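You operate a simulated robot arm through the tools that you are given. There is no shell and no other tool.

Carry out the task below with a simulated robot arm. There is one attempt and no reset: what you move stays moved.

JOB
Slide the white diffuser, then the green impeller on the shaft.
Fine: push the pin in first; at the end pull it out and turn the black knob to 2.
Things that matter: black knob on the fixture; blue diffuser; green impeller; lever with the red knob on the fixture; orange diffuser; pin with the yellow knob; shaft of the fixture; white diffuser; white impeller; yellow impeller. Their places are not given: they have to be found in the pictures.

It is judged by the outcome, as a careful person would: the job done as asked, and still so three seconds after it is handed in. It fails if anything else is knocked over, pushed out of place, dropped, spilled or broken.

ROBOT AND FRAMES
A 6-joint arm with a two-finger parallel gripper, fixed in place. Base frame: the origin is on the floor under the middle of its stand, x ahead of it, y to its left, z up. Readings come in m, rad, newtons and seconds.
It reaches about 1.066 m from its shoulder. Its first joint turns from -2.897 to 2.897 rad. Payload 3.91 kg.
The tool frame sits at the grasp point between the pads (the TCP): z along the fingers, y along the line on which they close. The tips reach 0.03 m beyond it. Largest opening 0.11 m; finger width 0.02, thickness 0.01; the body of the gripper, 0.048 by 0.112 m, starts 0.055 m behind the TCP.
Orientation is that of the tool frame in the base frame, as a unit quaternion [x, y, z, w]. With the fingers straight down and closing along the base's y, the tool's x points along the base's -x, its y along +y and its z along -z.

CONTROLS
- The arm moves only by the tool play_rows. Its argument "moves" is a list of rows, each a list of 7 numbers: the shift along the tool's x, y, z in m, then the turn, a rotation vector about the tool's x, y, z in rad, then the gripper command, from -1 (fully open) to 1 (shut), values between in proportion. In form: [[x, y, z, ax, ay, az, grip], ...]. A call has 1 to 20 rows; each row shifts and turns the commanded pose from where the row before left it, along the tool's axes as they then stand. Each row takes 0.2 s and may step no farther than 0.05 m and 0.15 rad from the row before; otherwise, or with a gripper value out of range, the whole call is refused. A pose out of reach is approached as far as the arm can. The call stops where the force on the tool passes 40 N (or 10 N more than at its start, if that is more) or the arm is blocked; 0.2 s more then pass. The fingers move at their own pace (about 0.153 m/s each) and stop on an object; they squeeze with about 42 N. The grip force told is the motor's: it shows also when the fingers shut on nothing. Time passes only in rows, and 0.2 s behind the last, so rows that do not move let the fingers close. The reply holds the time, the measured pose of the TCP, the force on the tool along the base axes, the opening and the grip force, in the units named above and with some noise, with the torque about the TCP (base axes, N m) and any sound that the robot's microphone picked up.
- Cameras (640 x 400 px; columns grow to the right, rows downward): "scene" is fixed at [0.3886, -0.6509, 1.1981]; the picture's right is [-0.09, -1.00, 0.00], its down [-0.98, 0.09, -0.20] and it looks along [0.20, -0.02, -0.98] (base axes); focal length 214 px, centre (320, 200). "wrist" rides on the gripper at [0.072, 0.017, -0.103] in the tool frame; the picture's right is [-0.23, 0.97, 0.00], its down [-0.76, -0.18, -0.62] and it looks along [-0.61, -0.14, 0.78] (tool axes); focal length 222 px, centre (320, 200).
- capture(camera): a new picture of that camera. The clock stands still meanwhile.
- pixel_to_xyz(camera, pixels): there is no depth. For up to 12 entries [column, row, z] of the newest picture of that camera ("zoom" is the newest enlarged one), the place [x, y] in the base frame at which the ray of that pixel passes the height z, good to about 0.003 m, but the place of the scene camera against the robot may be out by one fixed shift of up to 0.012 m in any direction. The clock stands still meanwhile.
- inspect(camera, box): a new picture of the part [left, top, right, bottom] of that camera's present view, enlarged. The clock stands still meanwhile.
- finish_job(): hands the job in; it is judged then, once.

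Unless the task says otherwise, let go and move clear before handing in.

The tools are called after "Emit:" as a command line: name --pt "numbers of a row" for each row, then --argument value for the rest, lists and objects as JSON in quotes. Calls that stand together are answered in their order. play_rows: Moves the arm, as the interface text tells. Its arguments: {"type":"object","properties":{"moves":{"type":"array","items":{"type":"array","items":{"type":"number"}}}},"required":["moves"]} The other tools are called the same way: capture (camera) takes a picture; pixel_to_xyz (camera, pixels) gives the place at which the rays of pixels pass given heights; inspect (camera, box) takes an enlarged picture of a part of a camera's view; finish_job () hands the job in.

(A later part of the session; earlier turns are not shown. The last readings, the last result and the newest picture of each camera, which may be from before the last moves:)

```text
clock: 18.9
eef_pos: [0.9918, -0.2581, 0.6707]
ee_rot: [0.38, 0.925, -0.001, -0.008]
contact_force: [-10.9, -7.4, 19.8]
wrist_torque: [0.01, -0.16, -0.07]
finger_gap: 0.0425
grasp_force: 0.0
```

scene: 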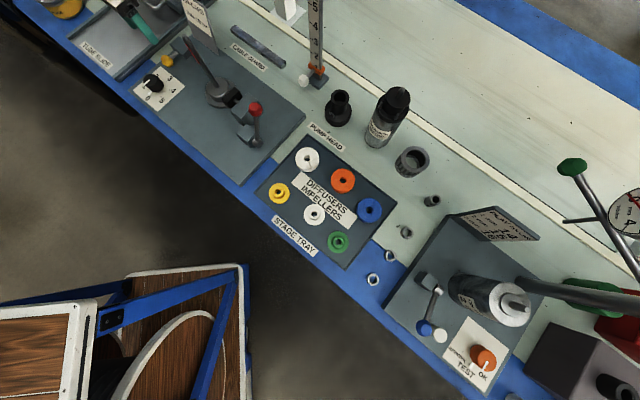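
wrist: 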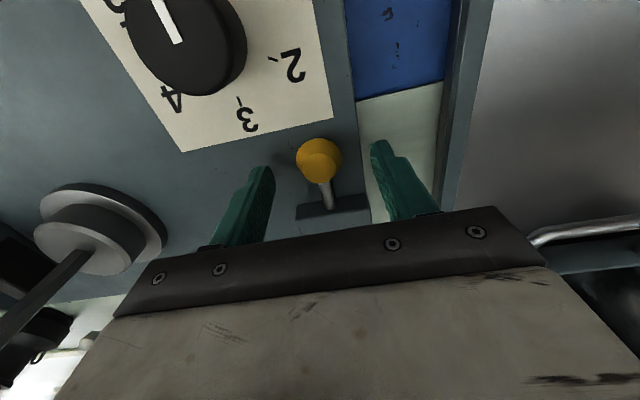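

A steady side force suggests the left finger is resting on the knob (zoom (213,230)). I'll open a bit wider and rise a few millimetres to free it.

Emit:
play_rows --pt "0 0 0 0 0 0 -0.1" --pt "0 0 -0.002 0 0 0 -0.2" --pt "0 0 -0.002 0 0 0 -0.2"

Emit:
inspect --camera "wrist" --box '[222, 60, 422, 220]'

```text
clock: 19.7
eef_pos: [0.9931, -0.2562, 0.6712]
ee_rot: [0.379, 0.925, -0.001, -0.009]
contact_force: [0.3, 0.2, 0.1]
wrist_torque: [0.0, 0.01, -0.02]
finger_gap: 0.0662
grasp_force: 0.0
```

```text
2.50 times, centred on (322, 140) of wrist
```

zoom: 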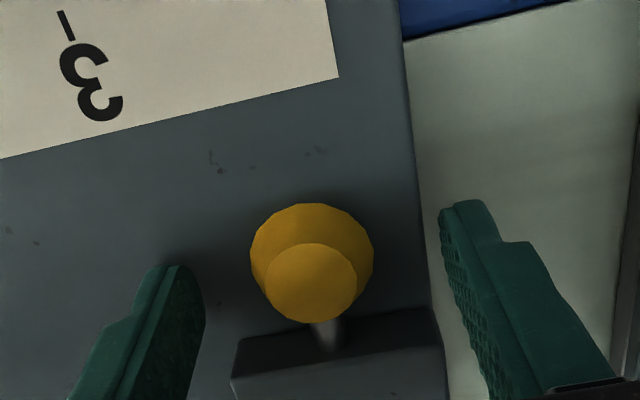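

The fingers are free and the knob sits about 17 mm further in, with a short stub of rod visible. I'll grip once more and push slowly to confirm it is at its stop.

Emit:
play_rows --pt "0 0 0.001 0 0 0 0.2" --pt "0 0 0 0 0 0 0.5" --pt "0 0 0 0 0 0 1" --pt "0 0 0 0 0 0 1"

Emit:
play_rows --pt "-0.001 0 0 0 0 0 1" --pt "0 0 0 0 0 0 1" --pt "-0.001 0 0 0 0 0 1" --pt "0 0 0 0 0 0 1"

Emit:
play_rows --pt "-0.001 0 0 0 0 0 1" --pt "0 0 0 0 0 0 1" --pt "-0.001 0 0 0 0 0 1" --pt "0 0 0 0 0 0 1"

```text
clock: 20.7
eef_pos: [0.9924, -0.257, 0.6718]
ee_rot: [0.379, 0.925, -0.001, -0.011]
contact_force: [-6.0, -1.4, -0.3]
wrist_torque: [0.05, 0.25, 0.03]
finger_gap: 0.0307
grasp_force: 45.1
```

```text
clock: 21.7
eef_pos: [0.9936, -0.2578, 0.6716]
ee_rot: [0.379, 0.925, -0.001, -0.01]
contact_force: [-26.5, 5.8, 3.5]
wrist_torque: [0.3, 0.82, 0.01]
finger_gap: 0.0306
grasp_force: 44.8
```

```text
clock: 22.7
eef_pos: [0.9934, -0.2591, 0.6717]
ee_rot: [0.379, 0.925, -0.001, -0.01]
contact_force: [-33.0, 13.9, 2.1]
wrist_torque: [0.37, 0.74, 0.0]
finger_gap: 0.0305
grasp_force: 45.1
```

Force rises to ~35 N with practically no motion. One last slow step to see that it's truly blocked.

Emit:
play_rows --pt "-0.001 0 0 0 0 0 1" --pt "0 0 0 0 0 0 1" --pt "-0.001 0 0 0 0 0 1" --pt "0 0 0 0 0 0 1"

Emit:
inspect --camera "wrist" --box '[222, 60, 422, 220]'

```text
clock: 23.7
eef_pos: [0.9955, -0.26, 0.6711]
ee_rot: [0.379, 0.925, -0.001, -0.01]
contact_force: [-30.4, 17.0, -6.6]
wrist_torque: [0.37, 0.69, 0.03]
finger_gap: 0.0303
grasp_force: 44.4
```

```text
2.50 times, centred on (322, 140) of wrist
```

zoom: 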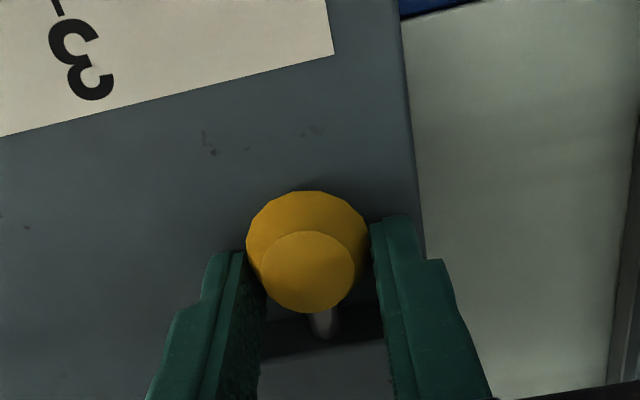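

The fingers now slide along the ball instead of moving it, so the pin is fully in. I'll release, back out upward, and correct the small tool tilt.

Emit:
play_rows --pt "0.002 0 0 0 0 0 0.2" --pt "0 0 0 0 0 0 -0.2" --pt "0 0 -0.005 0 0 0 -0.2" --pt "0 0 -0.02 0 0 0 -0.2" --pt "0 0 -0.03 0 0 0 -0.2" --pt "0 0 -0.03 -0.0095 -0.0177 0 -0.2" --pt "0 0 -0.03 0 0 0 -0.2"

Emit:
capture --camera "wrist"

Emit:
inspect --camera "scene" --box '[120, 10, 220, 90]'

```text
clock: 25.3
eef_pos: [0.9966, -0.2603, 0.7843]
ee_rot: [0.379, 0.925, -0.001, 0.001]
contact_force: [0.5, -0.1, -0.3]
wrist_torque: [0.02, 0.0, -0.01]
finger_gap: 0.066
grasp_force: 0.0
```

```text
taken
```

wrist: 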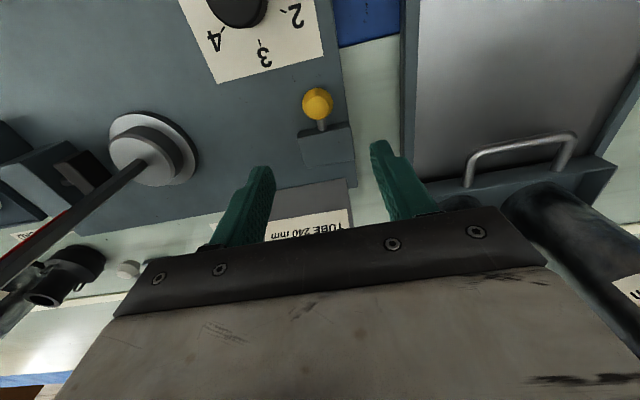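

```text
5.00 times, centred on (170, 50) of scene
```

zoom: 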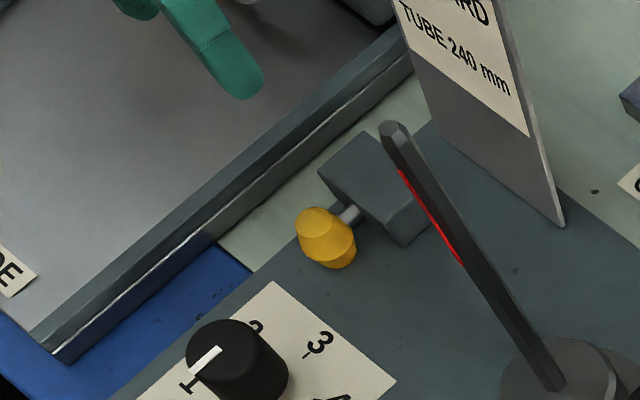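

The pin is clearly in (scene zoom (330,237), stub near block). Now I'll rise to z≈0.95 and retreat to a clear spot in front of the bench.

Emit:
play_rows --pt "0 0 -0.042 0 0 0 -0.5" --pt "0 0 -0.042 0 0 0 -0.8" --pt "0 0 -0.042 0 0 0 -1" --pt "0 0 -0.042 0 0 0 -1" --pt "0.0208 -0.0422 0 0 0 0 -1" --pt "0.0208 -0.0422 0 0 0 0 -1" --pt "0.0208 -0.0422 0 0 0 0 -1" --pt "0.0208 -0.0422 0 0 0 0 -1" --pt "0.0208 -0.0422 0 0 0 0 -1" --pt "0.0208 -0.0422 0 0 0 0 -1" --pt "0.0208 -0.0422 0 0 0 0 -1" --pt "0.0208 -0.0422 0 0 0 0 -1" --pt "0.0208 -0.0422 0 0 0 0 -1" --pt "0 0 0 0 0 0 -1"

Emit:
capture --camera "wrist"

```text
clock: 28.3
eef_pos: [0.5961, -0.3985, 0.9558]
ee_rot: [0.38, 0.925, 0.0, 0.001]
contact_force: [0.0, -0.1, 0.2]
wrist_torque: [0.01, -0.01, 0.0]
finger_gap: 0.1098
grasp_force: 0.1
```

```text
taken
```

wrist: 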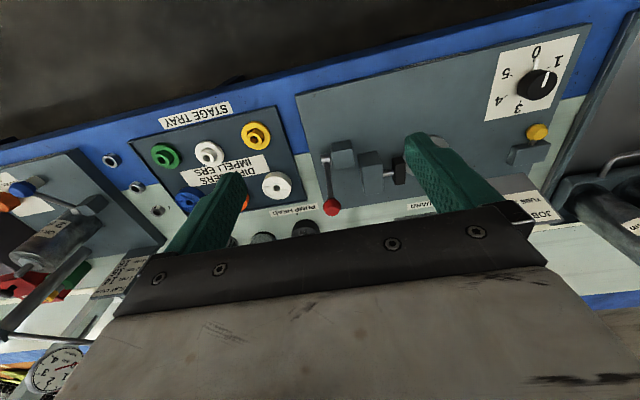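

At a clear spot. I'll now turn the tool about its own axis (−2.7 rad) so the camera will be on the upper side when I tilt for a side-entry grip.

Emit:
play_rows --pt "0 0 0 0 0 -0.15 -1" --pt "0 0 0 0 0 -0.15 -1" --pt "0 0 0 0 0 -0.15 -1" --pt "0 0 0 0 0 -0.15 -1" --pt "0 0 0 0 0 -0.15 -1" --pt "0 0 0 0 0 -0.15 -1" --pt "0 0 0 0 0 -0.15 -1" --pt "0 0 0 0 0 -0.15 -1" --pt "0 0 0 0 0 -0.15 -1" --pt "0 0 0 0 0 -0.15 -1" --pt "0 0 0 0 0 -0.15 -1" --pt "0 0 0 0 0 -0.15 -1" --pt "0 0 0 0 0 0 -1"

```text
clock: 31.1
eef_pos: [0.5954, -0.3976, 0.9539]
ee_rot: [-0.489, 0.872, -0.001, 0.001]
contact_force: [-0.4, 0.4, 0.8]
wrist_torque: [0.01, -0.01, -0.02]
finger_gap: 0.11
grasp_force: 0.1
```

Rotation works so far (tool x now at azimuth −121°). I'll continue another −0.9 rad and then tilt by 0.96 rad about tool y.

Emit:
play_rows --pt "0 0 0 0 0 -0.15 -1" --pt "0 0 0 0 0 -0.15 -1" --pt "0 0 0 0 0 -0.15 -1" --pt "0 0 0 0 0 -0.15 -1" --pt "0 0 0 0 0 -0.15 -1" --pt "0 0 0 0 0 -0.15 -1" --pt "0 0 0 0 0 0 -1"

Emit:
play_rows --pt "0 0 0 0 0.12 0 -1" --pt "0 0 0 0 0.12 0 -1" --pt "0 0 0 0 0.12 0 -1" --pt "0 0 0 0 0.12 0 -1" --pt "0 0 0 0 0.12 0 -1" --pt "0 0 0 0 0.12 0 -1" --pt "0 0 0 0 0.12 0 -1" --pt "0 0 0 0 0.12 0 -1" --pt "0 0 0 0 0 0 -1"

Emit:
capture --camera "wrist"

Emit:
capture --camera "scene"

```text
clock: 32.7
eef_pos: [0.5958, -0.3988, 0.9541]
ee_rot: [0.82, -0.573, 0.001, -0.001]
contact_force: [-0.3, -0.4, 0.0]
wrist_torque: [0.02, 0.01, 0.0]
finger_gap: 0.1103
grasp_force: 0.1
```

```text
clock: 34.7
eef_pos: [0.5962, -0.3985, 0.9541]
ee_rot: [0.727, -0.508, 0.38, 0.265]
contact_force: [-1.1, -0.3, 0.1]
wrist_torque: [0.02, -0.01, 0.0]
finger_gap: 0.1099
grasp_force: 0.1
```

```text
taken
```

wrist: 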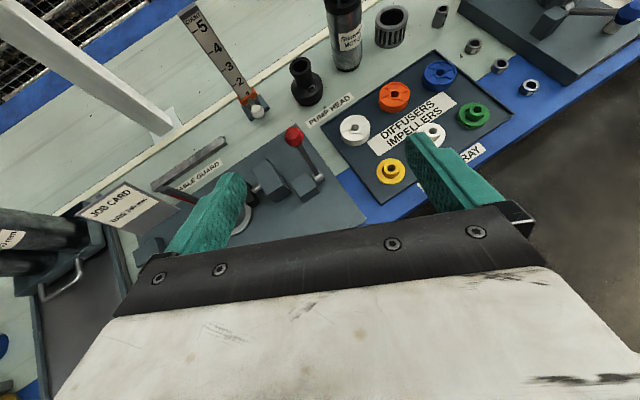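

```text
taken
```

scene: 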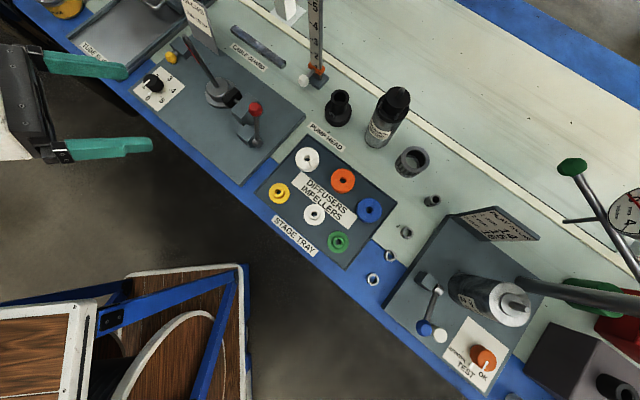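

The tilted, camera-up pose works (fingers pointing at azimuth −70°, 55° from vertical). I'll zoom on the white diffuser and green impeller in this view to locate them.

Emit:
inspect --camera "wrist" --box '[324, 90, 404, 165]'

Emit:
pixel_to_xyz --camera "wrist" --pixels '[[355, 128, 0.61], [355, 128, 0.63], [355, 128, 0.65], [473, 114, 0.61], [473, 114, 0.63], [473, 114, 0.65], [440, 72, 0.63], [395, 94, 0.63], [319, 139, 0.61], [436, 52, 0.61], [378, 203, 0.61], [512, 105, 0.61]]'

```text
5.33 times, centred on (364, 128) of wrist
```

zoom: 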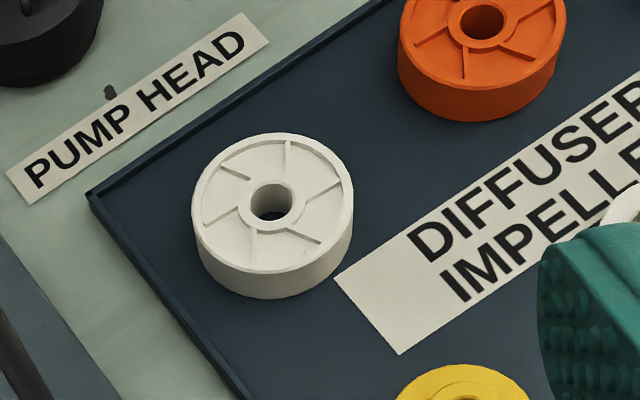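

```text
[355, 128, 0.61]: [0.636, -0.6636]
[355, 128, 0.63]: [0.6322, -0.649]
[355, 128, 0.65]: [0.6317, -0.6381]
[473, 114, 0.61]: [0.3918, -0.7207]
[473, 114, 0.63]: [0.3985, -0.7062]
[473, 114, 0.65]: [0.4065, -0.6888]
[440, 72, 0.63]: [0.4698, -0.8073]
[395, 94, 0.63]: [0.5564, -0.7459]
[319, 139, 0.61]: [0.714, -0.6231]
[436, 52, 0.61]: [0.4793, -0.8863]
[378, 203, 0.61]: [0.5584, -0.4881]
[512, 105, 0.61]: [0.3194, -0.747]
```

The white diffuser is ~21 mm tall by its side wall. I'll recheck scene pixels of the two bores and shaft for consistent heights.

Emit:
pixel_to_xyz --camera "scene" --pixels '[[307.4, 158.2, 0.62], [307.4, 158.2, 0.64], [338.5, 242.2, 0.62], [338.5, 242.2, 0.64], [185, 36, 0.81], [185, 36, 0.82], [217.2, 87.3, 0.66], [217.2, 87.3, 0.67]]'

Emit:
inspect --camera "wrist" --box '[444, 90, 504, 140]'

```text
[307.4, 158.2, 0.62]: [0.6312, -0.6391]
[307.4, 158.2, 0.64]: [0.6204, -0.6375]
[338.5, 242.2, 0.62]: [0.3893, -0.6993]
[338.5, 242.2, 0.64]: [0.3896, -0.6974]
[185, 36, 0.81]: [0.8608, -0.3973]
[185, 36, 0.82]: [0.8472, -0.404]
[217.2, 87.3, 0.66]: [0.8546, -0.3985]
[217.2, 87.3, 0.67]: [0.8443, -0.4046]
```

```text
8.00 times, centred on (474, 115) of wrist
```

zoom: 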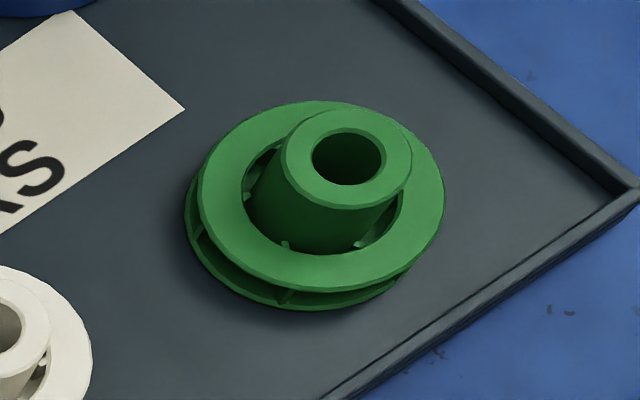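

Scene and wrist agree now: white diffuser bore near (0.632,-0.646) with top at ≈0.635. I'll move to a hover pose just short of it and look again.

Emit:
play_rows --pt "-0.0065 0.0074 0.0443 0 0 0 -0.8" --pt "-0.0065 0.0074 0.0443 0 0 0 -0.7" --pt "-0.0065 0.0074 0.0443 0 0 0 -0.6" --pt "-0.0065 0.0074 0.0443 0 0 0 -0.55" --pt "-0.0065 0.0074 0.0443 0 0 0 -0.55" --pt "-0.0065 0.0074 0.0443 0 0 0 -0.55" --pt "-0.0065 0.0074 0.0443 0 0 0 -0.55" --pt "0 0 0 0 0 0 -0.55"

Emit:
capture --camera "wrist"

Emit:
capture --camera "scene"

```text
clock: 36.5
eef_pos: [0.6263, -0.6312, 0.7373]
ee_rot: [0.727, -0.508, 0.38, 0.264]
contact_force: [-0.8, -0.4, -0.6]
wrist_torque: [0.0, 0.01, -0.01]
finger_gap: 0.0852
grasp_force: 0.1
```

```text
taken
```

wrist: 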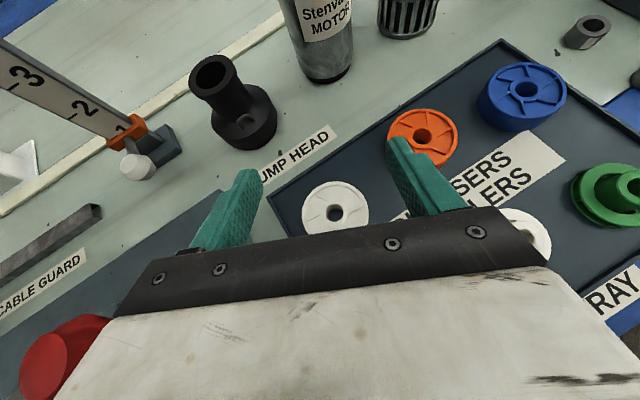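

```text
taken
```

scene: 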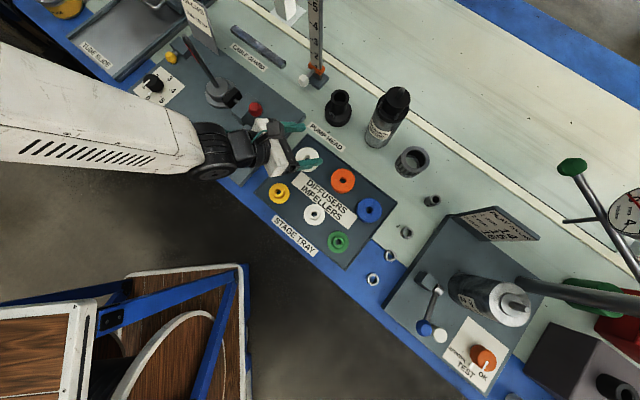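

The hover is good; the white diffuser is visible between the fingers at (335,212). I'll zoom to refine its position.

Emit:
inspect --camera "wrist" --box '[270, 150, 400, 240]'

Emit:
pixel_to_xyz --camera "wrist" --pixels '[[335.5, 212.5, 0.625], [335.5, 212.5, 0.635], [335.5, 212.5, 0.645], [302, 210, 0.635], [369, 212, 0.635], [335, 183, 0.635]]'

Emit:
inspect --camera "scene" --box '[260, 110, 350, 180]'

```text
4.44 times, centred on (335, 195) of wrist
```

zoom: 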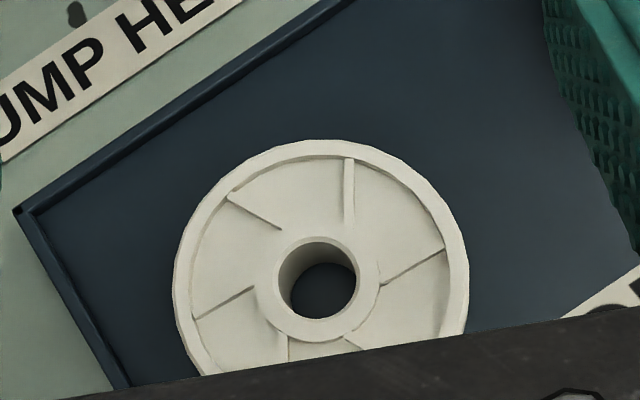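

```text
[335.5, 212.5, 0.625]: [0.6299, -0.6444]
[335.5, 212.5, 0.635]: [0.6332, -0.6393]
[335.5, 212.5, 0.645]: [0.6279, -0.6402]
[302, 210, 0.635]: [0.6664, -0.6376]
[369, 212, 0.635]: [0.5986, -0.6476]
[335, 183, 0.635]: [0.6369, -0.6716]
```

```text
5.71 times, centred on (305, 145) of scene
```

zoom: 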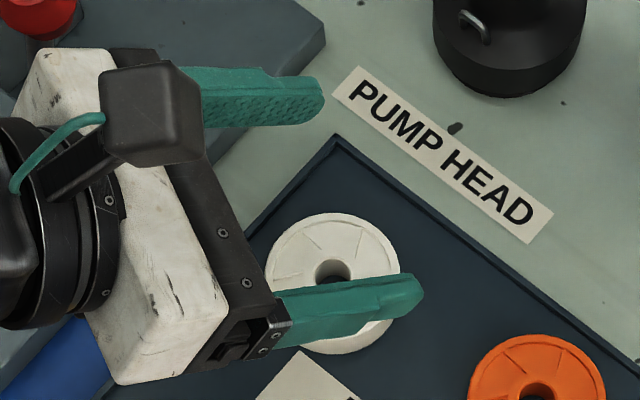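

The camera box itself shows in the scene zoom at (150,110); clearances look fine. The bore is at about (0.631,-0.643), so I'll shift slightly and descend vertically to z≈0.665 first.

Emit:
play_rows --pt "-0.0208 0 0.0124 0 0 0 -0.55" --pt "-0.0208 0 0.0124 0 0 0 -0.55" --pt "-0.0208 0 0.0124 0 0 0 -0.55" --pt "0 0 0 0 0 0 -0.55"

Emit:
capture --camera "wrist"

Emit:
inspect --camera "scene" --box '[260, 110, 350, 180]'

```text
clock: 37.5
eef_pos: [0.6243, -0.6253, 0.6664]
ee_rot: [0.726, -0.508, 0.38, 0.265]
contact_force: [0.2, -0.5, 0.0]
wrist_torque: [0.01, 0.0, 0.0]
finger_gap: 0.0852
grasp_force: 0.0
```

```text
taken
```

wrist: 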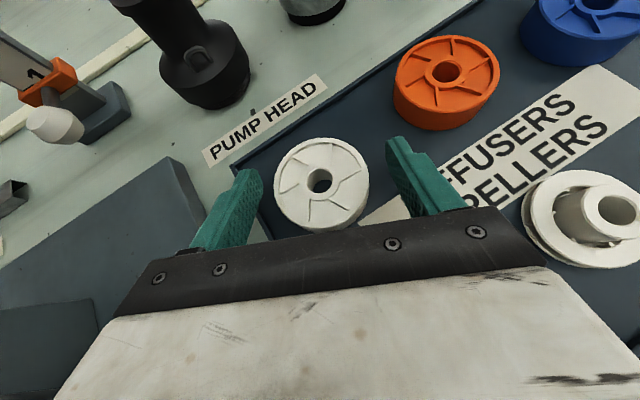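

```text
5.71 times, centred on (305, 145) of scene
```

zoom: 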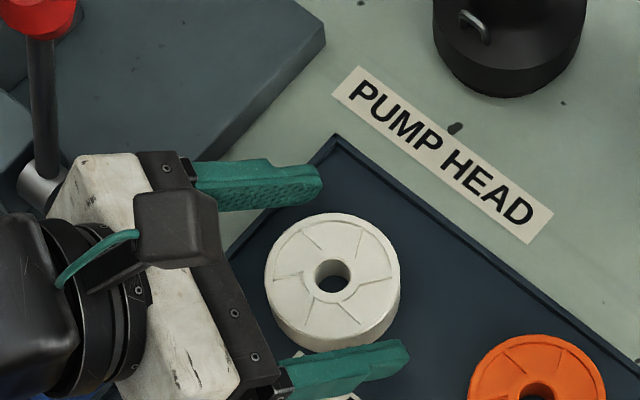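

The fingers straddle the white ring. The lever pivot (scene zoom (45,185)) appears near the gripper's side, so I'll check its position before the last descent.

Emit:
pixel_to_xyz --camera "scene" --pixels '[[257, 142.5, 0.64], [257, 142.5, 0.66], [255, 113, 0.7], [255, 113, 0.72], [255.5, 130, 0.68]]'

Emit:
inspect --camera "wrist" --box '[250, 120, 400, 240]'

```text
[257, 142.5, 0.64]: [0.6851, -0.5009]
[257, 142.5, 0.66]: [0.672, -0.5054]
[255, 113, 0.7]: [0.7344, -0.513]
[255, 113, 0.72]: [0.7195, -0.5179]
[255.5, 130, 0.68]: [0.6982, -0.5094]
```

```text
3.33 times, centred on (325, 180) of wrist
```

zoom: 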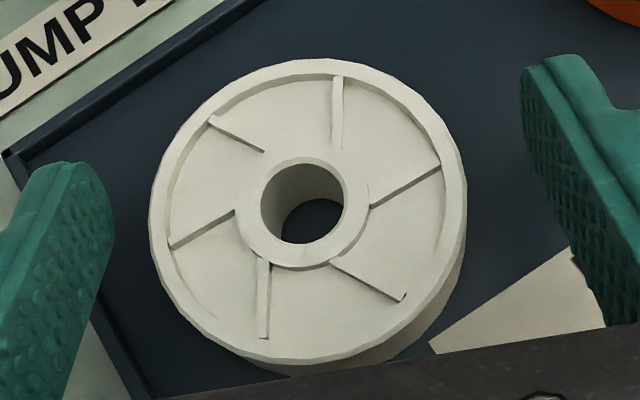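

Emit:
pixel_to_xyz --camera "wrist" --pixels '[[319.5, 180, 0.63], [319.5, 180, 0.635], [319.5, 180, 0.64], [321.5, 182.5, 0.635], [274, 184, 0.635], [369, 176, 0.635], [320, 138, 0.635]]'

```text
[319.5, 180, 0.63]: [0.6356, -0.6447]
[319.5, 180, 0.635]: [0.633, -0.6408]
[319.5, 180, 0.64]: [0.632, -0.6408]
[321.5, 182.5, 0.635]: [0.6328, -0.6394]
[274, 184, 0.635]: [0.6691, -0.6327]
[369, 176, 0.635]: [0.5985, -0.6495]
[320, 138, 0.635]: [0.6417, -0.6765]
```

The ring center is at ≈(0.633,-0.642), ~19 mm ahead of the TCP as planned. I'll descend the last 21 mm in small steps and check.

Emit:
play_rows --pt "-0.0059 -0.001 0.0041 0 0 0 -0.55" --pt "-0.0059 -0.001 0.0041 0 0 0 -0.55" --pt "-0.0059 -0.001 0.0041 0 0 0 -0.55" --pt "0 0 0 0 0 0 -0.55"

Emit:
inspect --camera "scene" --box '[280, 130, 350, 180]'

Emit:
capture --camera "wrist"

```text
clock: 38.2
eef_pos: [0.6273, -0.626, 0.6523]
ee_rot: [0.724, -0.507, 0.383, 0.267]
contact_force: [-4.6, 11.1, 16.0]
wrist_torque: [-0.29, 0.7, -0.53]
finger_gap: 0.0855
grasp_force: 0.1
stopped in row 3: the force on the tool passed its limit at 53 N (the readings are from after the stop); the commanded pose is now the measured one
```

```text
8.00 times, centred on (315, 155) of scene
```

zoom: 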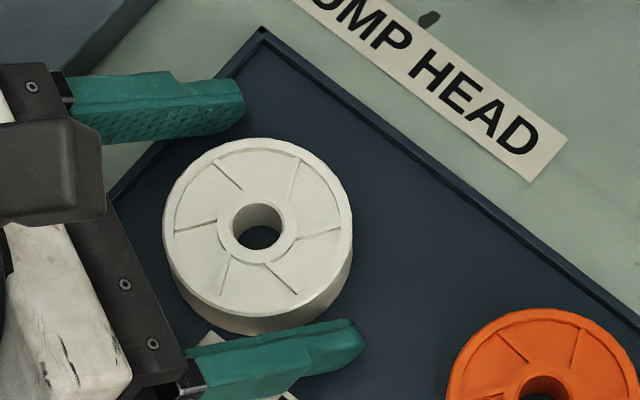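

```text
taken
```

wrist: 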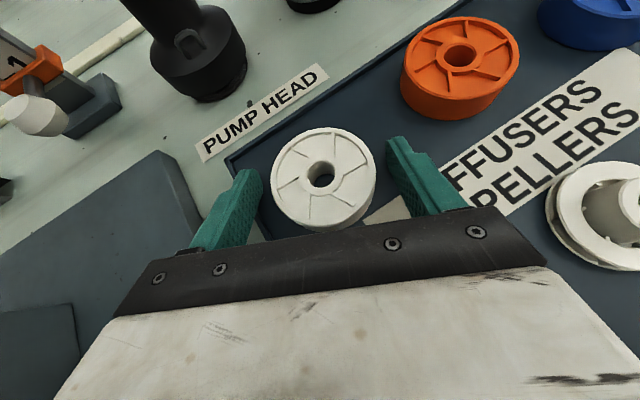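

The stop came from the +y fingertip touching the tray floor (force/torque place the contact at that tip), so the floor is at z≈0.627. I'll lift 3 mm, undo the slight tilt, and close on the ring.

Emit:
play_rows --pt "0.0025 0 -0.0017 0 -0.012 0 -0.55" --pt "0 0 0 0 0 0 -0.55"

Emit:
play_rows --pt "0 0 0 0 0 0 -0.35" --pt "0 0 0 0 0 0 -0.2" --pt "0 0 0 0 0 0 0" --pt "0 0 0 0 0 0 0.3" --pt "0 0 0 0 0 0 1" --pt "0 0 0 0 0 0 1"

Emit:
capture --camera "wrist"

Emit:
inspect --camera "scene" --box '[280, 130, 350, 180]'

```text
clock: 38.9
eef_pos: [0.6283, -0.6261, 0.6555]
ee_rot: [0.728, -0.509, 0.377, 0.263]
contact_force: [0.1, -0.6, 0.4]
wrist_torque: [-0.01, 0.0, 0.01]
finger_gap: 0.0852
grasp_force: 0.1
```

```text
clock: 40.2
eef_pos: [0.6273, -0.626, 0.6557]
ee_rot: [0.728, -0.509, 0.377, 0.263]
contact_force: [0.5, 0.2, 0.7]
wrist_torque: [0.01, 0.03, -0.01]
finger_gap: 0.0626
grasp_force: 42.0
```

```text
taken
```

wrist: 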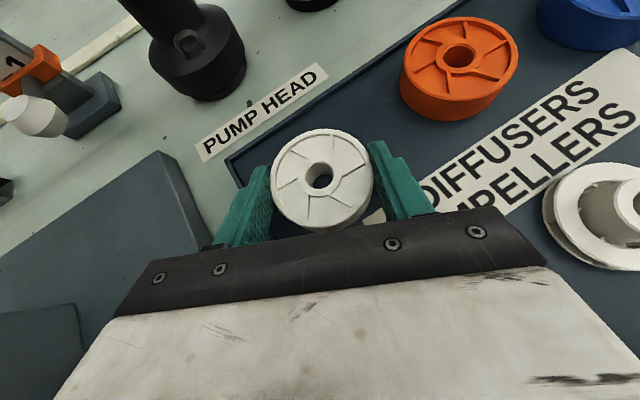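

```text
8.00 times, centred on (315, 155) of scene
```

zoom: 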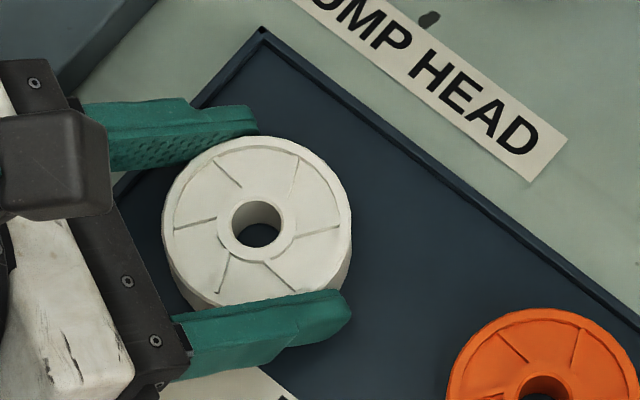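

The ring is gripped (gap 62.6 mm, 42 N). I'll measure where the bore sits relative to the TCP, then lift.

Emit:
inspect --camera "wrist" --box '[260, 120, 390, 240]'

Emit:
pixel_to_xyz --camera "wrist" --pixels '[[319.5, 175.5, 0.648], [319.5, 175.5, 0.648], [319.5, 175.5, 0.644], [319.5, 175.5, 0.652]]'

```text
3.33 times, centred on (325, 180) of wrist
```

zoom: 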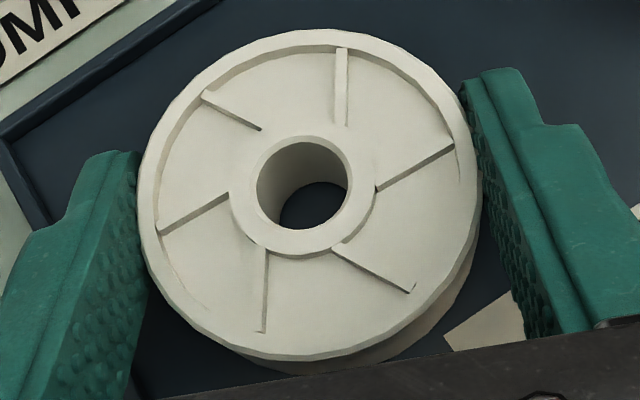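

```text
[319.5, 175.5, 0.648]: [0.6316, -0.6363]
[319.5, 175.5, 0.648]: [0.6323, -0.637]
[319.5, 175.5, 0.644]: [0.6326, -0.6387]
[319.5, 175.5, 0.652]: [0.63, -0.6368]
```

The bore sits about 12 mm ahead of the TCP horizontally. I'll lift straight up ~0.22 m with the ring.

Emit:
play_rows --pt "0.0082 0 -0.0058 0 0 0 1" --pt "0.0163 0 -0.0116 0 0 0 1" --pt "0.0327 0 -0.0231 0 0 0 1" --pt "0.0367 0 -0.026 0 0 0 1" --pt "0.0367 0 -0.026 0 0 0 1" --pt "0.0367 0 -0.026 0 0 0 1" --pt "0.0327 0 -0.0231 0 0 0 1" --pt "0 0 0 0 0 0 1"

Emit:
capture --camera "wrist"

Emit:
capture --camera "scene"

```text
clock: 42.0
eef_pos: [0.6272, -0.6247, 0.9005]
ee_rot: [0.728, -0.509, 0.378, 0.263]
contact_force: [-0.2, 0.2, 0.6]
wrist_torque: [-0.01, 0.03, 0.02]
finger_gap: 0.0
grasp_force: 37.9
```

```text
taken
```

wrist: 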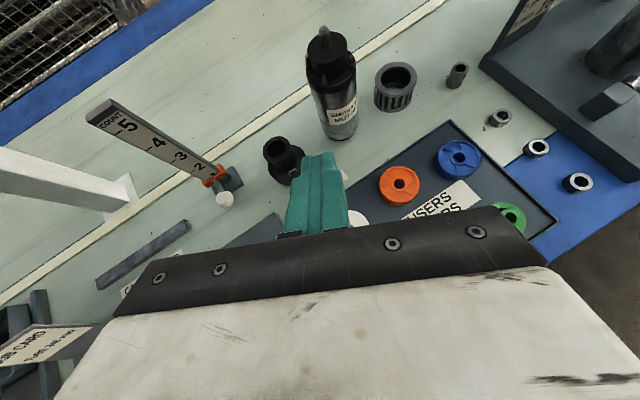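

```text
taken
```

scene: 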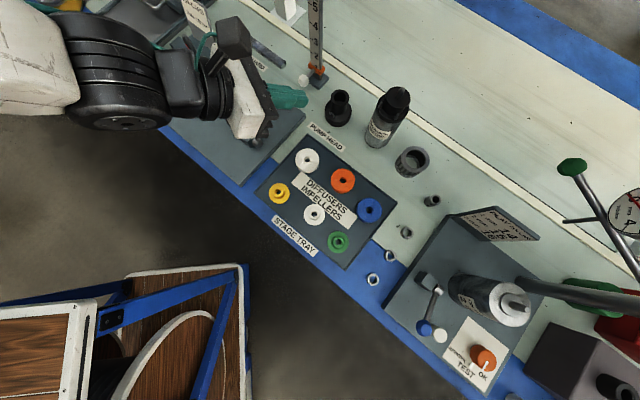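

The gripper is empty (gap 0) — the ring slipped out. I'll check where the white diffuser is now.

Emit:
inspect --camera "scene" --box '[260, 130, 350, 190]'

Emit:
inspect --camera "scene" --box '[292, 142, 324, 174]'

```text
6.67 times, centred on (305, 160) of scene
```

zoom: 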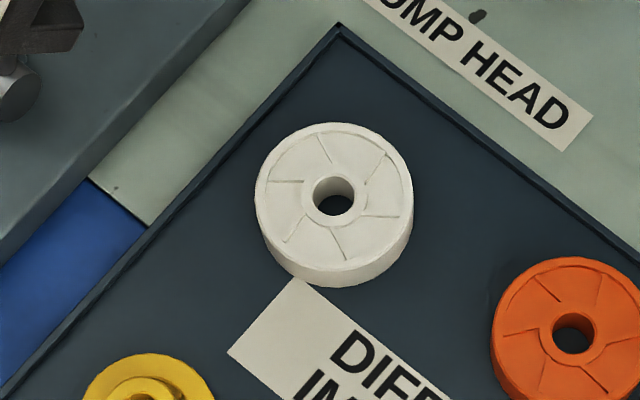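

```text
12.50 times, centred on (308, 158) of scene
```

zoom: 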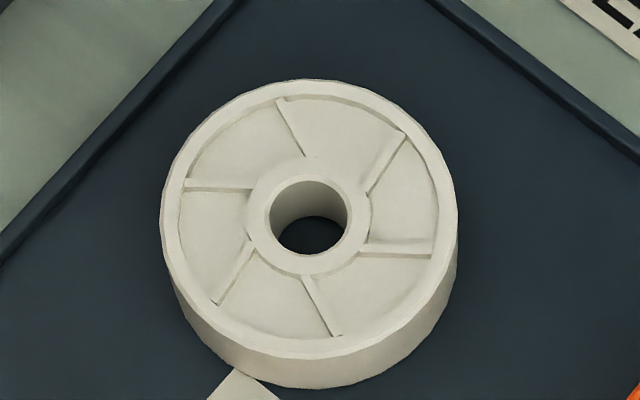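

The white diffuser stayed upright in the tray, moved by only ~3 mm, so the grip slipped right at the start of the lift (contact was only on its upper half). I'll open, go back down for a second look and grip it lower.

Emit:
play_rows --pt "0 0 0 0 0 0 -0.55" --pt "-0.0367 0 0.026 0 0 0 -0.55" --pt "-0.0367 0 0.026 0 0 0 -0.55" --pt "-0.0367 0 0.026 0 0 0 -0.55" --pt "-0.0367 0 0.026 0 0 0 -0.55" --pt "-0.0204 0 0.0145 0 0 0 -0.55" --pt "0 0 0 0 0 0 -0.55"

Emit:
capture --camera "wrist"

Emit:
inspect --camera "wrist" --box '[250, 120, 400, 240]'

```text
clock: 43.6
eef_pos: [0.6265, -0.6274, 0.6962]
ee_rot: [0.728, -0.508, 0.378, 0.262]
contact_force: [0.8, 0.2, -0.1]
wrist_torque: [0.01, 0.01, 0.0]
finger_gap: 0.0854
grasp_force: 0.0
```

```text
taken
```

wrist: 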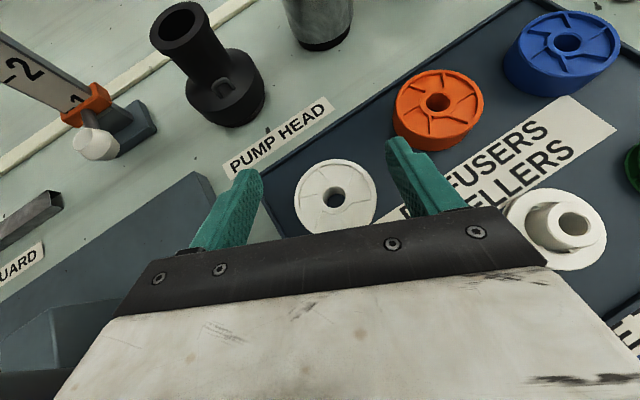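

```text
3.33 times, centred on (325, 180) of wrist
```

zoom: 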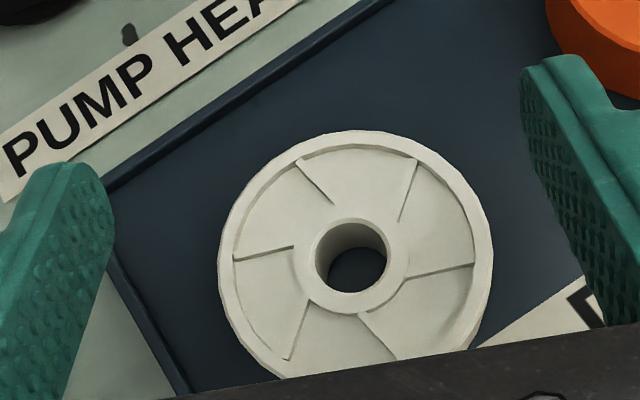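

Emit:
pixel_to_xyz --camera "wrist" --pixels '[[334.5, 196.5, 0.648], [334.5, 196.5, 0.648], [334.5, 196.5, 0.644], [334.5, 196.5, 0.652], [335.5, 197.5, 0.648]]'

```text
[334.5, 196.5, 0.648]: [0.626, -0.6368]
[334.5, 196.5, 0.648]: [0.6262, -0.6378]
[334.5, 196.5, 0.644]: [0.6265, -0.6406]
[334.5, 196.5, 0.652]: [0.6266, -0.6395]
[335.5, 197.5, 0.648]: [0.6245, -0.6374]
```

The ring is now at ≈(0.626,-0.638). I'll descend so that it sits ~16 mm ahead of the TCP with the tips just above the floor.

Emit:
play_rows --pt "-0.0119 0.0014 0.0059 0 0 0 -0.55" --pt "-0.0119 0.0014 0.0059 0 0 0 -0.55" --pt "-0.008 0.0013 0.0044 0 0 0 -0.55" --pt "-0.005 0 0.003 0 0 0 -0.55" --pt "0 0 0 0 0 0 -0.55"

Emit:
inspect --camera "wrist" --box '[250, 120, 400, 240]'

Emit:
inspect --camera "scene" --box '[280, 130, 350, 180]'

```text
clock: 44.9
eef_pos: [0.6208, -0.6238, 0.6531]
ee_rot: [0.727, -0.509, 0.378, 0.263]
contact_force: [-0.7, -0.5, -0.4]
wrist_torque: [0.01, 0.0, 0.0]
finger_gap: 0.085
grasp_force: 0.1
```

```text
3.33 times, centred on (325, 180) of wrist
```

zoom: 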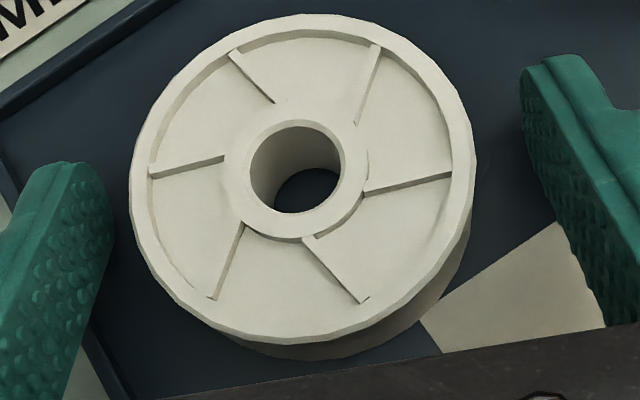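

```text
8.00 times, centred on (315, 155) of scene
```

zoom: 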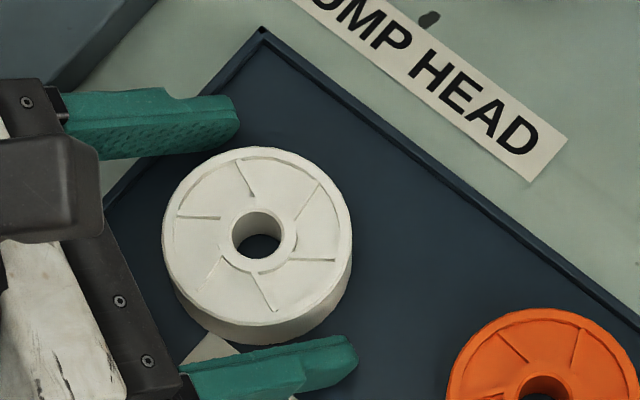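

Well placed, no contact. I'll close, then lift only a few millimetres and check the grip.

Emit:
play_rows --pt "0 0 0 0 0 0 -0.35" --pt "0 0 0 0 0 0 -0.2" --pt "0 0 0 0 0 0 0" --pt "0 0 0 0 0 0 0.5" --pt "0 0 0 0 0 0 1" --pt "0 0 0 0 0 0 1"

Emit:
inspect --camera "wrist" --box '[250, 120, 400, 240]'

Emit:
play_rows --pt "0.0016 0 -0.0012 0 0 0 1" --pt "0.0016 0 -0.0012 0 0 0 1" --pt "0.0016 0 -0.0012 0 0 0 1" --pt "0 0 0 0 0 0 1"

Emit:
inspect --camera "wrist" --box '[250, 120, 400, 240]'

```text
clock: 46.2
eef_pos: [0.6225, -0.6231, 0.654]
ee_rot: [0.728, -0.509, 0.377, 0.263]
contact_force: [0.7, -0.6, -0.2]
wrist_torque: [-0.02, -0.04, 0.01]
finger_gap: 0.0632
grasp_force: 42.3
```

```text
3.33 times, centred on (325, 180) of wrist
```

zoom: 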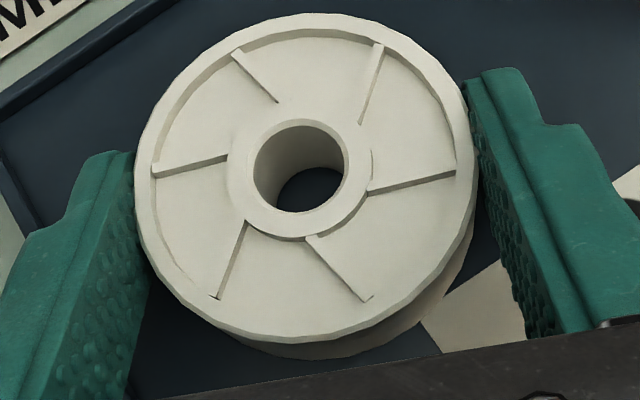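

```text
clock: 47.2
eef_pos: [0.6224, -0.6225, 0.6609]
ee_rot: [0.728, -0.509, 0.377, 0.263]
contact_force: [0.2, -0.3, -0.8]
wrist_torque: [-0.02, 0.02, -0.02]
finger_gap: 0.0627
grasp_force: 42.0
```

```text
3.33 times, centred on (325, 180) of wrist
```

zoom: 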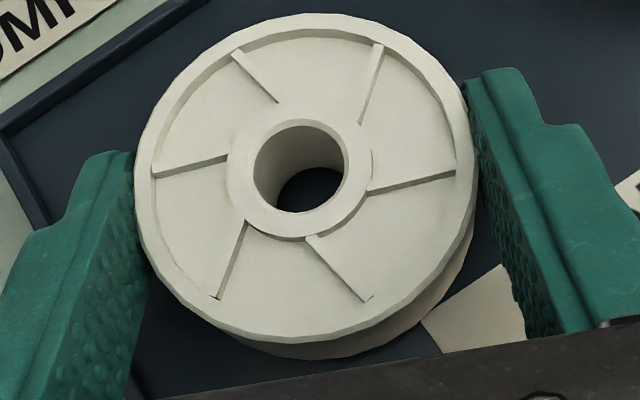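

The ring now lifts with the gripper (same position in view while the tray moved away). I'll lift on gently, in 8 mm rows, and check.

Emit:
play_rows --pt "0.0033 0 -0.0023 0 0 0 1" --pt "0.0049 0 -0.0035 0 0 0 1" --pt "0.0065 0 -0.0046 0 0 0 1" --pt "0.0065 0 -0.0046 0 0 0 1" --pt "0.0065 0 -0.0046 0 0 0 1" --pt "0.0065 0 -0.0046 0 0 0 1" --pt "0 0 0 0 0 0 1"

Emit:
inspect --camera "wrist" --box '[250, 120, 400, 240]'

```text
clock: 48.9
eef_pos: [0.6207, -0.6221, 0.7018]
ee_rot: [0.728, -0.509, 0.377, 0.263]
contact_force: [0.1, -0.5, 0.6]
wrist_torque: [0.01, 0.01, 0.02]
finger_gap: 0.0628
grasp_force: 42.4
```

```text
3.33 times, centred on (325, 180) of wrist
```

zoom: 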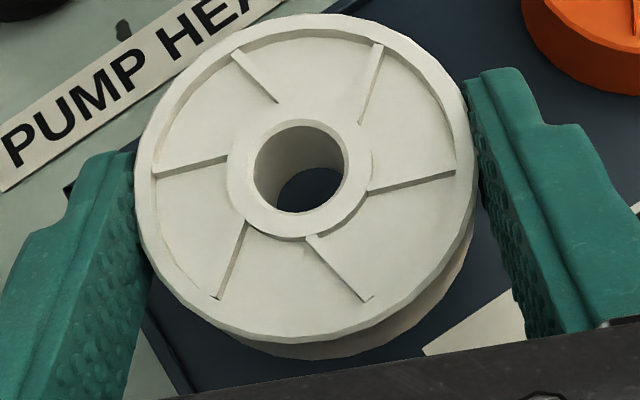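

Firm hold. I'll record the bore's offset from the TCP in this view (ring top ≈ TCP z − 6 mm).

Emit:
pixel_to_xyz --camera "zoom" --pixels '[[299, 165, 0.696], [299, 165, 0.696], [299, 165, 0.696], [299, 165, 0.692], [299, 165, 0.7], [135, 180, 0.69], [476, 170, 0.69]]'

```text
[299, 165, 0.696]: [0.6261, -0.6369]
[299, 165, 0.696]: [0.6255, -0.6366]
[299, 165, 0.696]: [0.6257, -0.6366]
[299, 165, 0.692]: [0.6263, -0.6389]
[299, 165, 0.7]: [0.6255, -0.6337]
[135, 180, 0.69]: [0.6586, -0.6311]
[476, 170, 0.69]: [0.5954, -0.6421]
```

Bore is 15.6 mm ahead of the TCP, centered laterally. I'll lift to z≈0.90 gently and turn the heading from −70° to about −95° so the fingers avoid the black jaw at the hub.

Emit:
play_rows --pt "0.0098 0 -0.0069 0 0 0 1" --pt "0.0196 0 -0.0139 0 0 0 1" --pt "0.0233 0 -0.0165 0 0 0 1" --pt "0.0233 0 -0.0165 0 0 0 1" --pt "0.0233 0 -0.0165 0 0 0 1" --pt "0.0233 0 -0.0165 0 0 0 1" --pt "0.0233 0 -0.0165 0 0 0 1" --pt "0.0163 0 -0.0116 0 0 0 1" --pt "0 0 0 -0.0445 0 0.0315 1" --pt "0 0 0 -0.089 0 0.063 1" --pt "0 0 0 -0.089 0 0.063 1" --pt "0 0 0 -0.089 0 0.063 1" --pt "0 0 0 -0.0445 0 0.0315 1" --pt "0 0 0 0 0 0 1"

Emit:
capture --camera "wrist"

```text
clock: 51.9
eef_pos: [0.6221, -0.6218, 0.8996]
ee_rot: [-0.6, 0.655, -0.311, -0.339]
contact_force: [-0.5, 0.3, -0.2]
wrist_torque: [0.03, -0.02, 0.0]
finger_gap: 0.0631
grasp_force: 41.8
```

```text
taken
```

wrist: 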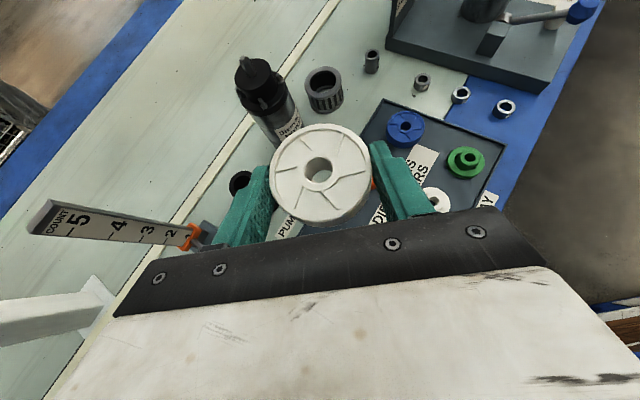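

Ring still held; heading is now −95°. I'll carry it toward the fixture to a viewing pose short of the shaft.

Emit:
play_rows --pt "-0.0072 -0.0084 -0.0101 0 0 0 1" --pt "-0.0143 -0.01675 -0.0202 0 0 0 1" --pt "-0.0143 -0.01675 -0.0202 0 0 0 1" --pt "-0.0143 -0.01675 -0.0202 0 0 0 1" --pt "-0.0143 -0.01675 -0.0202 0 0 0 1" --pt "-0.0143 -0.01675 -0.0202 0 0 0 1" --pt "-0.0143 -0.01675 -0.0202 0 0 0 1" --pt "-0.0143 -0.01675 -0.0202 0 0 0 1" --pt "-0.0143 -0.01675 -0.0202 0 0 0 1" --pt "-0.0143 -0.01675 -0.0202 0 0 0 1" --pt "-0.0143 -0.01675 -0.0202 0 0 0 1" --pt "-0.0143 -0.01675 -0.0202 0 0 0 1" --pt "-0.0143 -0.01675 -0.0202 0 0 0 1" --pt "-0.0072 -0.0084 -0.0101 0 0 0 1" --pt "0 0 0 0 0 0 1"

Emit:
capture --camera "wrist"

Emit:
capture --camera "scene"

```text
clock: 55.0
eef_pos: [0.8671, -0.3192, 0.9016]
ee_rot: [-0.599, 0.655, -0.31, -0.339]
contact_force: [0.3, -0.6, -0.4]
wrist_torque: [0.0, -0.01, -0.02]
finger_gap: 0.0629
grasp_force: 42.0
```

```text
taken
```

wrist: 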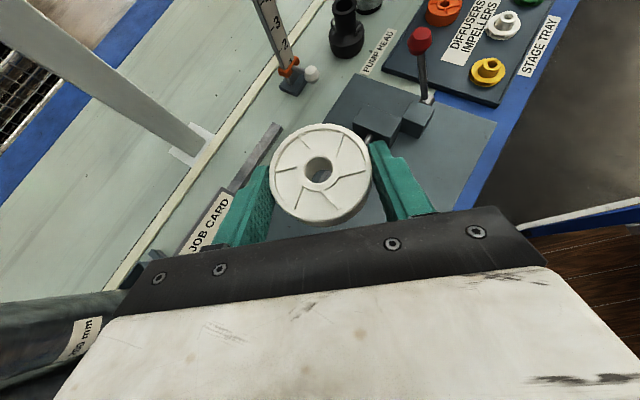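

```text
taken
```

scene: 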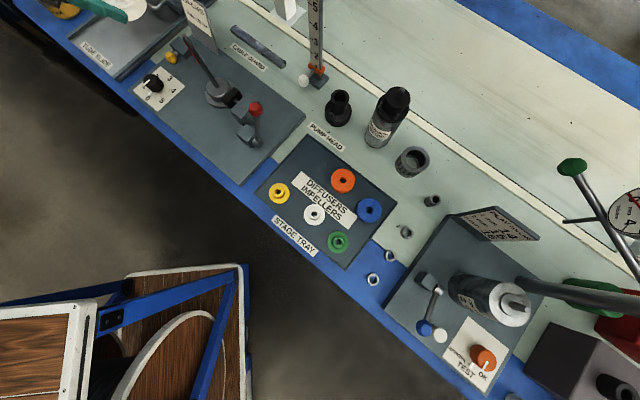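

The ring blocks the view of the shaft here. I'll back off ~9 cm so the shaft shows beyond the ring.

Emit:
play_rows --pt "-0.0174 0 -0.0246 0 0 0 1" --pt "-0.0174 0 -0.0246 0 0 0 1" --pt "-0.0174 0 -0.0246 0 0 0 1" --pt "0 0 0 0 0 0 1"

Emit:
capture --camera "wrist"

Emit:
inspect --camera "wrist" --box '[260, 40, 420, 160]'

```text
clock: 56.0
eef_pos: [0.8762, -0.229, 0.9]
ee_rot: [-0.601, 0.655, -0.311, -0.338]
contact_force: [0.1, -0.2, -0.6]
wrist_torque: [-0.03, -0.01, 0.02]
finger_gap: 0.0633
grasp_force: 42.2
```

```text
taken
```

wrist: 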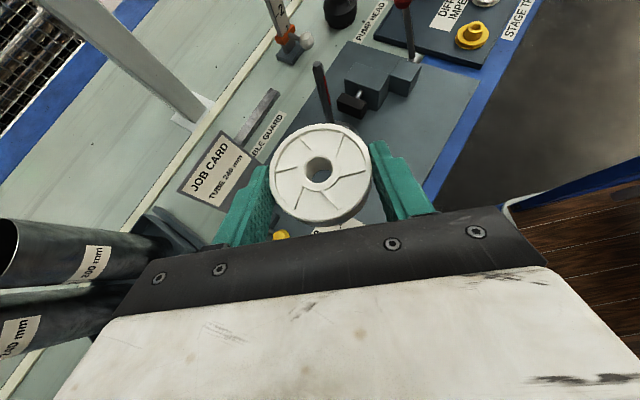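

```text
3.33 times, centred on (340, 100) of wrist
```

zoom: 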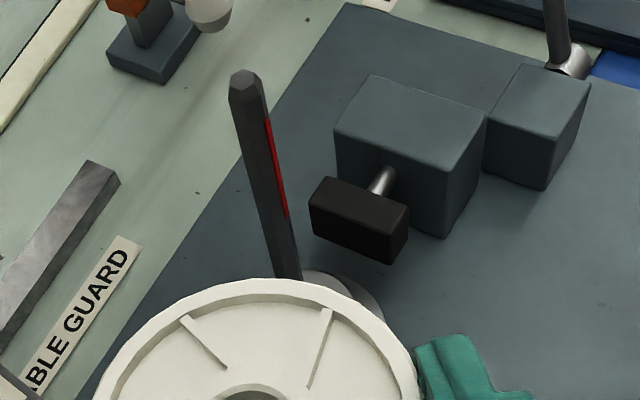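

Emit:
pixel_to_xyz --camera "zoom" --pixels '[[242, 75, 0.8], [242, 75, 0.81], [242, 75, 0.82], [242, 75, 0.83], [242, 75, 0.84], [286, 270, 0.68], [286, 270, 0.7], [320, 185, 0.66], [320, 185, 0.68], [390, 250, 0.68]]'

Emit:
inspect --camera "wrist" --box '[300, 50, 350, 80]'

```text
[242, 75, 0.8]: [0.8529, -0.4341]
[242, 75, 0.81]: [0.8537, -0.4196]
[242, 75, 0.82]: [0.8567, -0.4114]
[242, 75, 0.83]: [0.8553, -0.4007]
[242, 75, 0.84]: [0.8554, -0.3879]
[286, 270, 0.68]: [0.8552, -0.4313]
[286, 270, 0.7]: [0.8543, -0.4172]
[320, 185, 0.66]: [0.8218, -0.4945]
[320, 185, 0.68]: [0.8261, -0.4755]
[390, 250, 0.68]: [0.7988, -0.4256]
```

```text
12.80 times, centred on (325, 65) of wrist
```

zoom: 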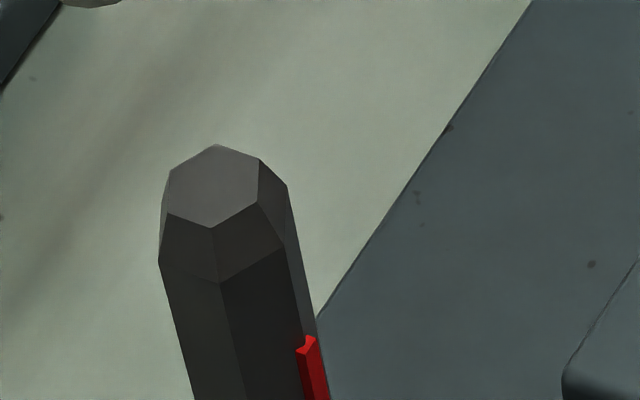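

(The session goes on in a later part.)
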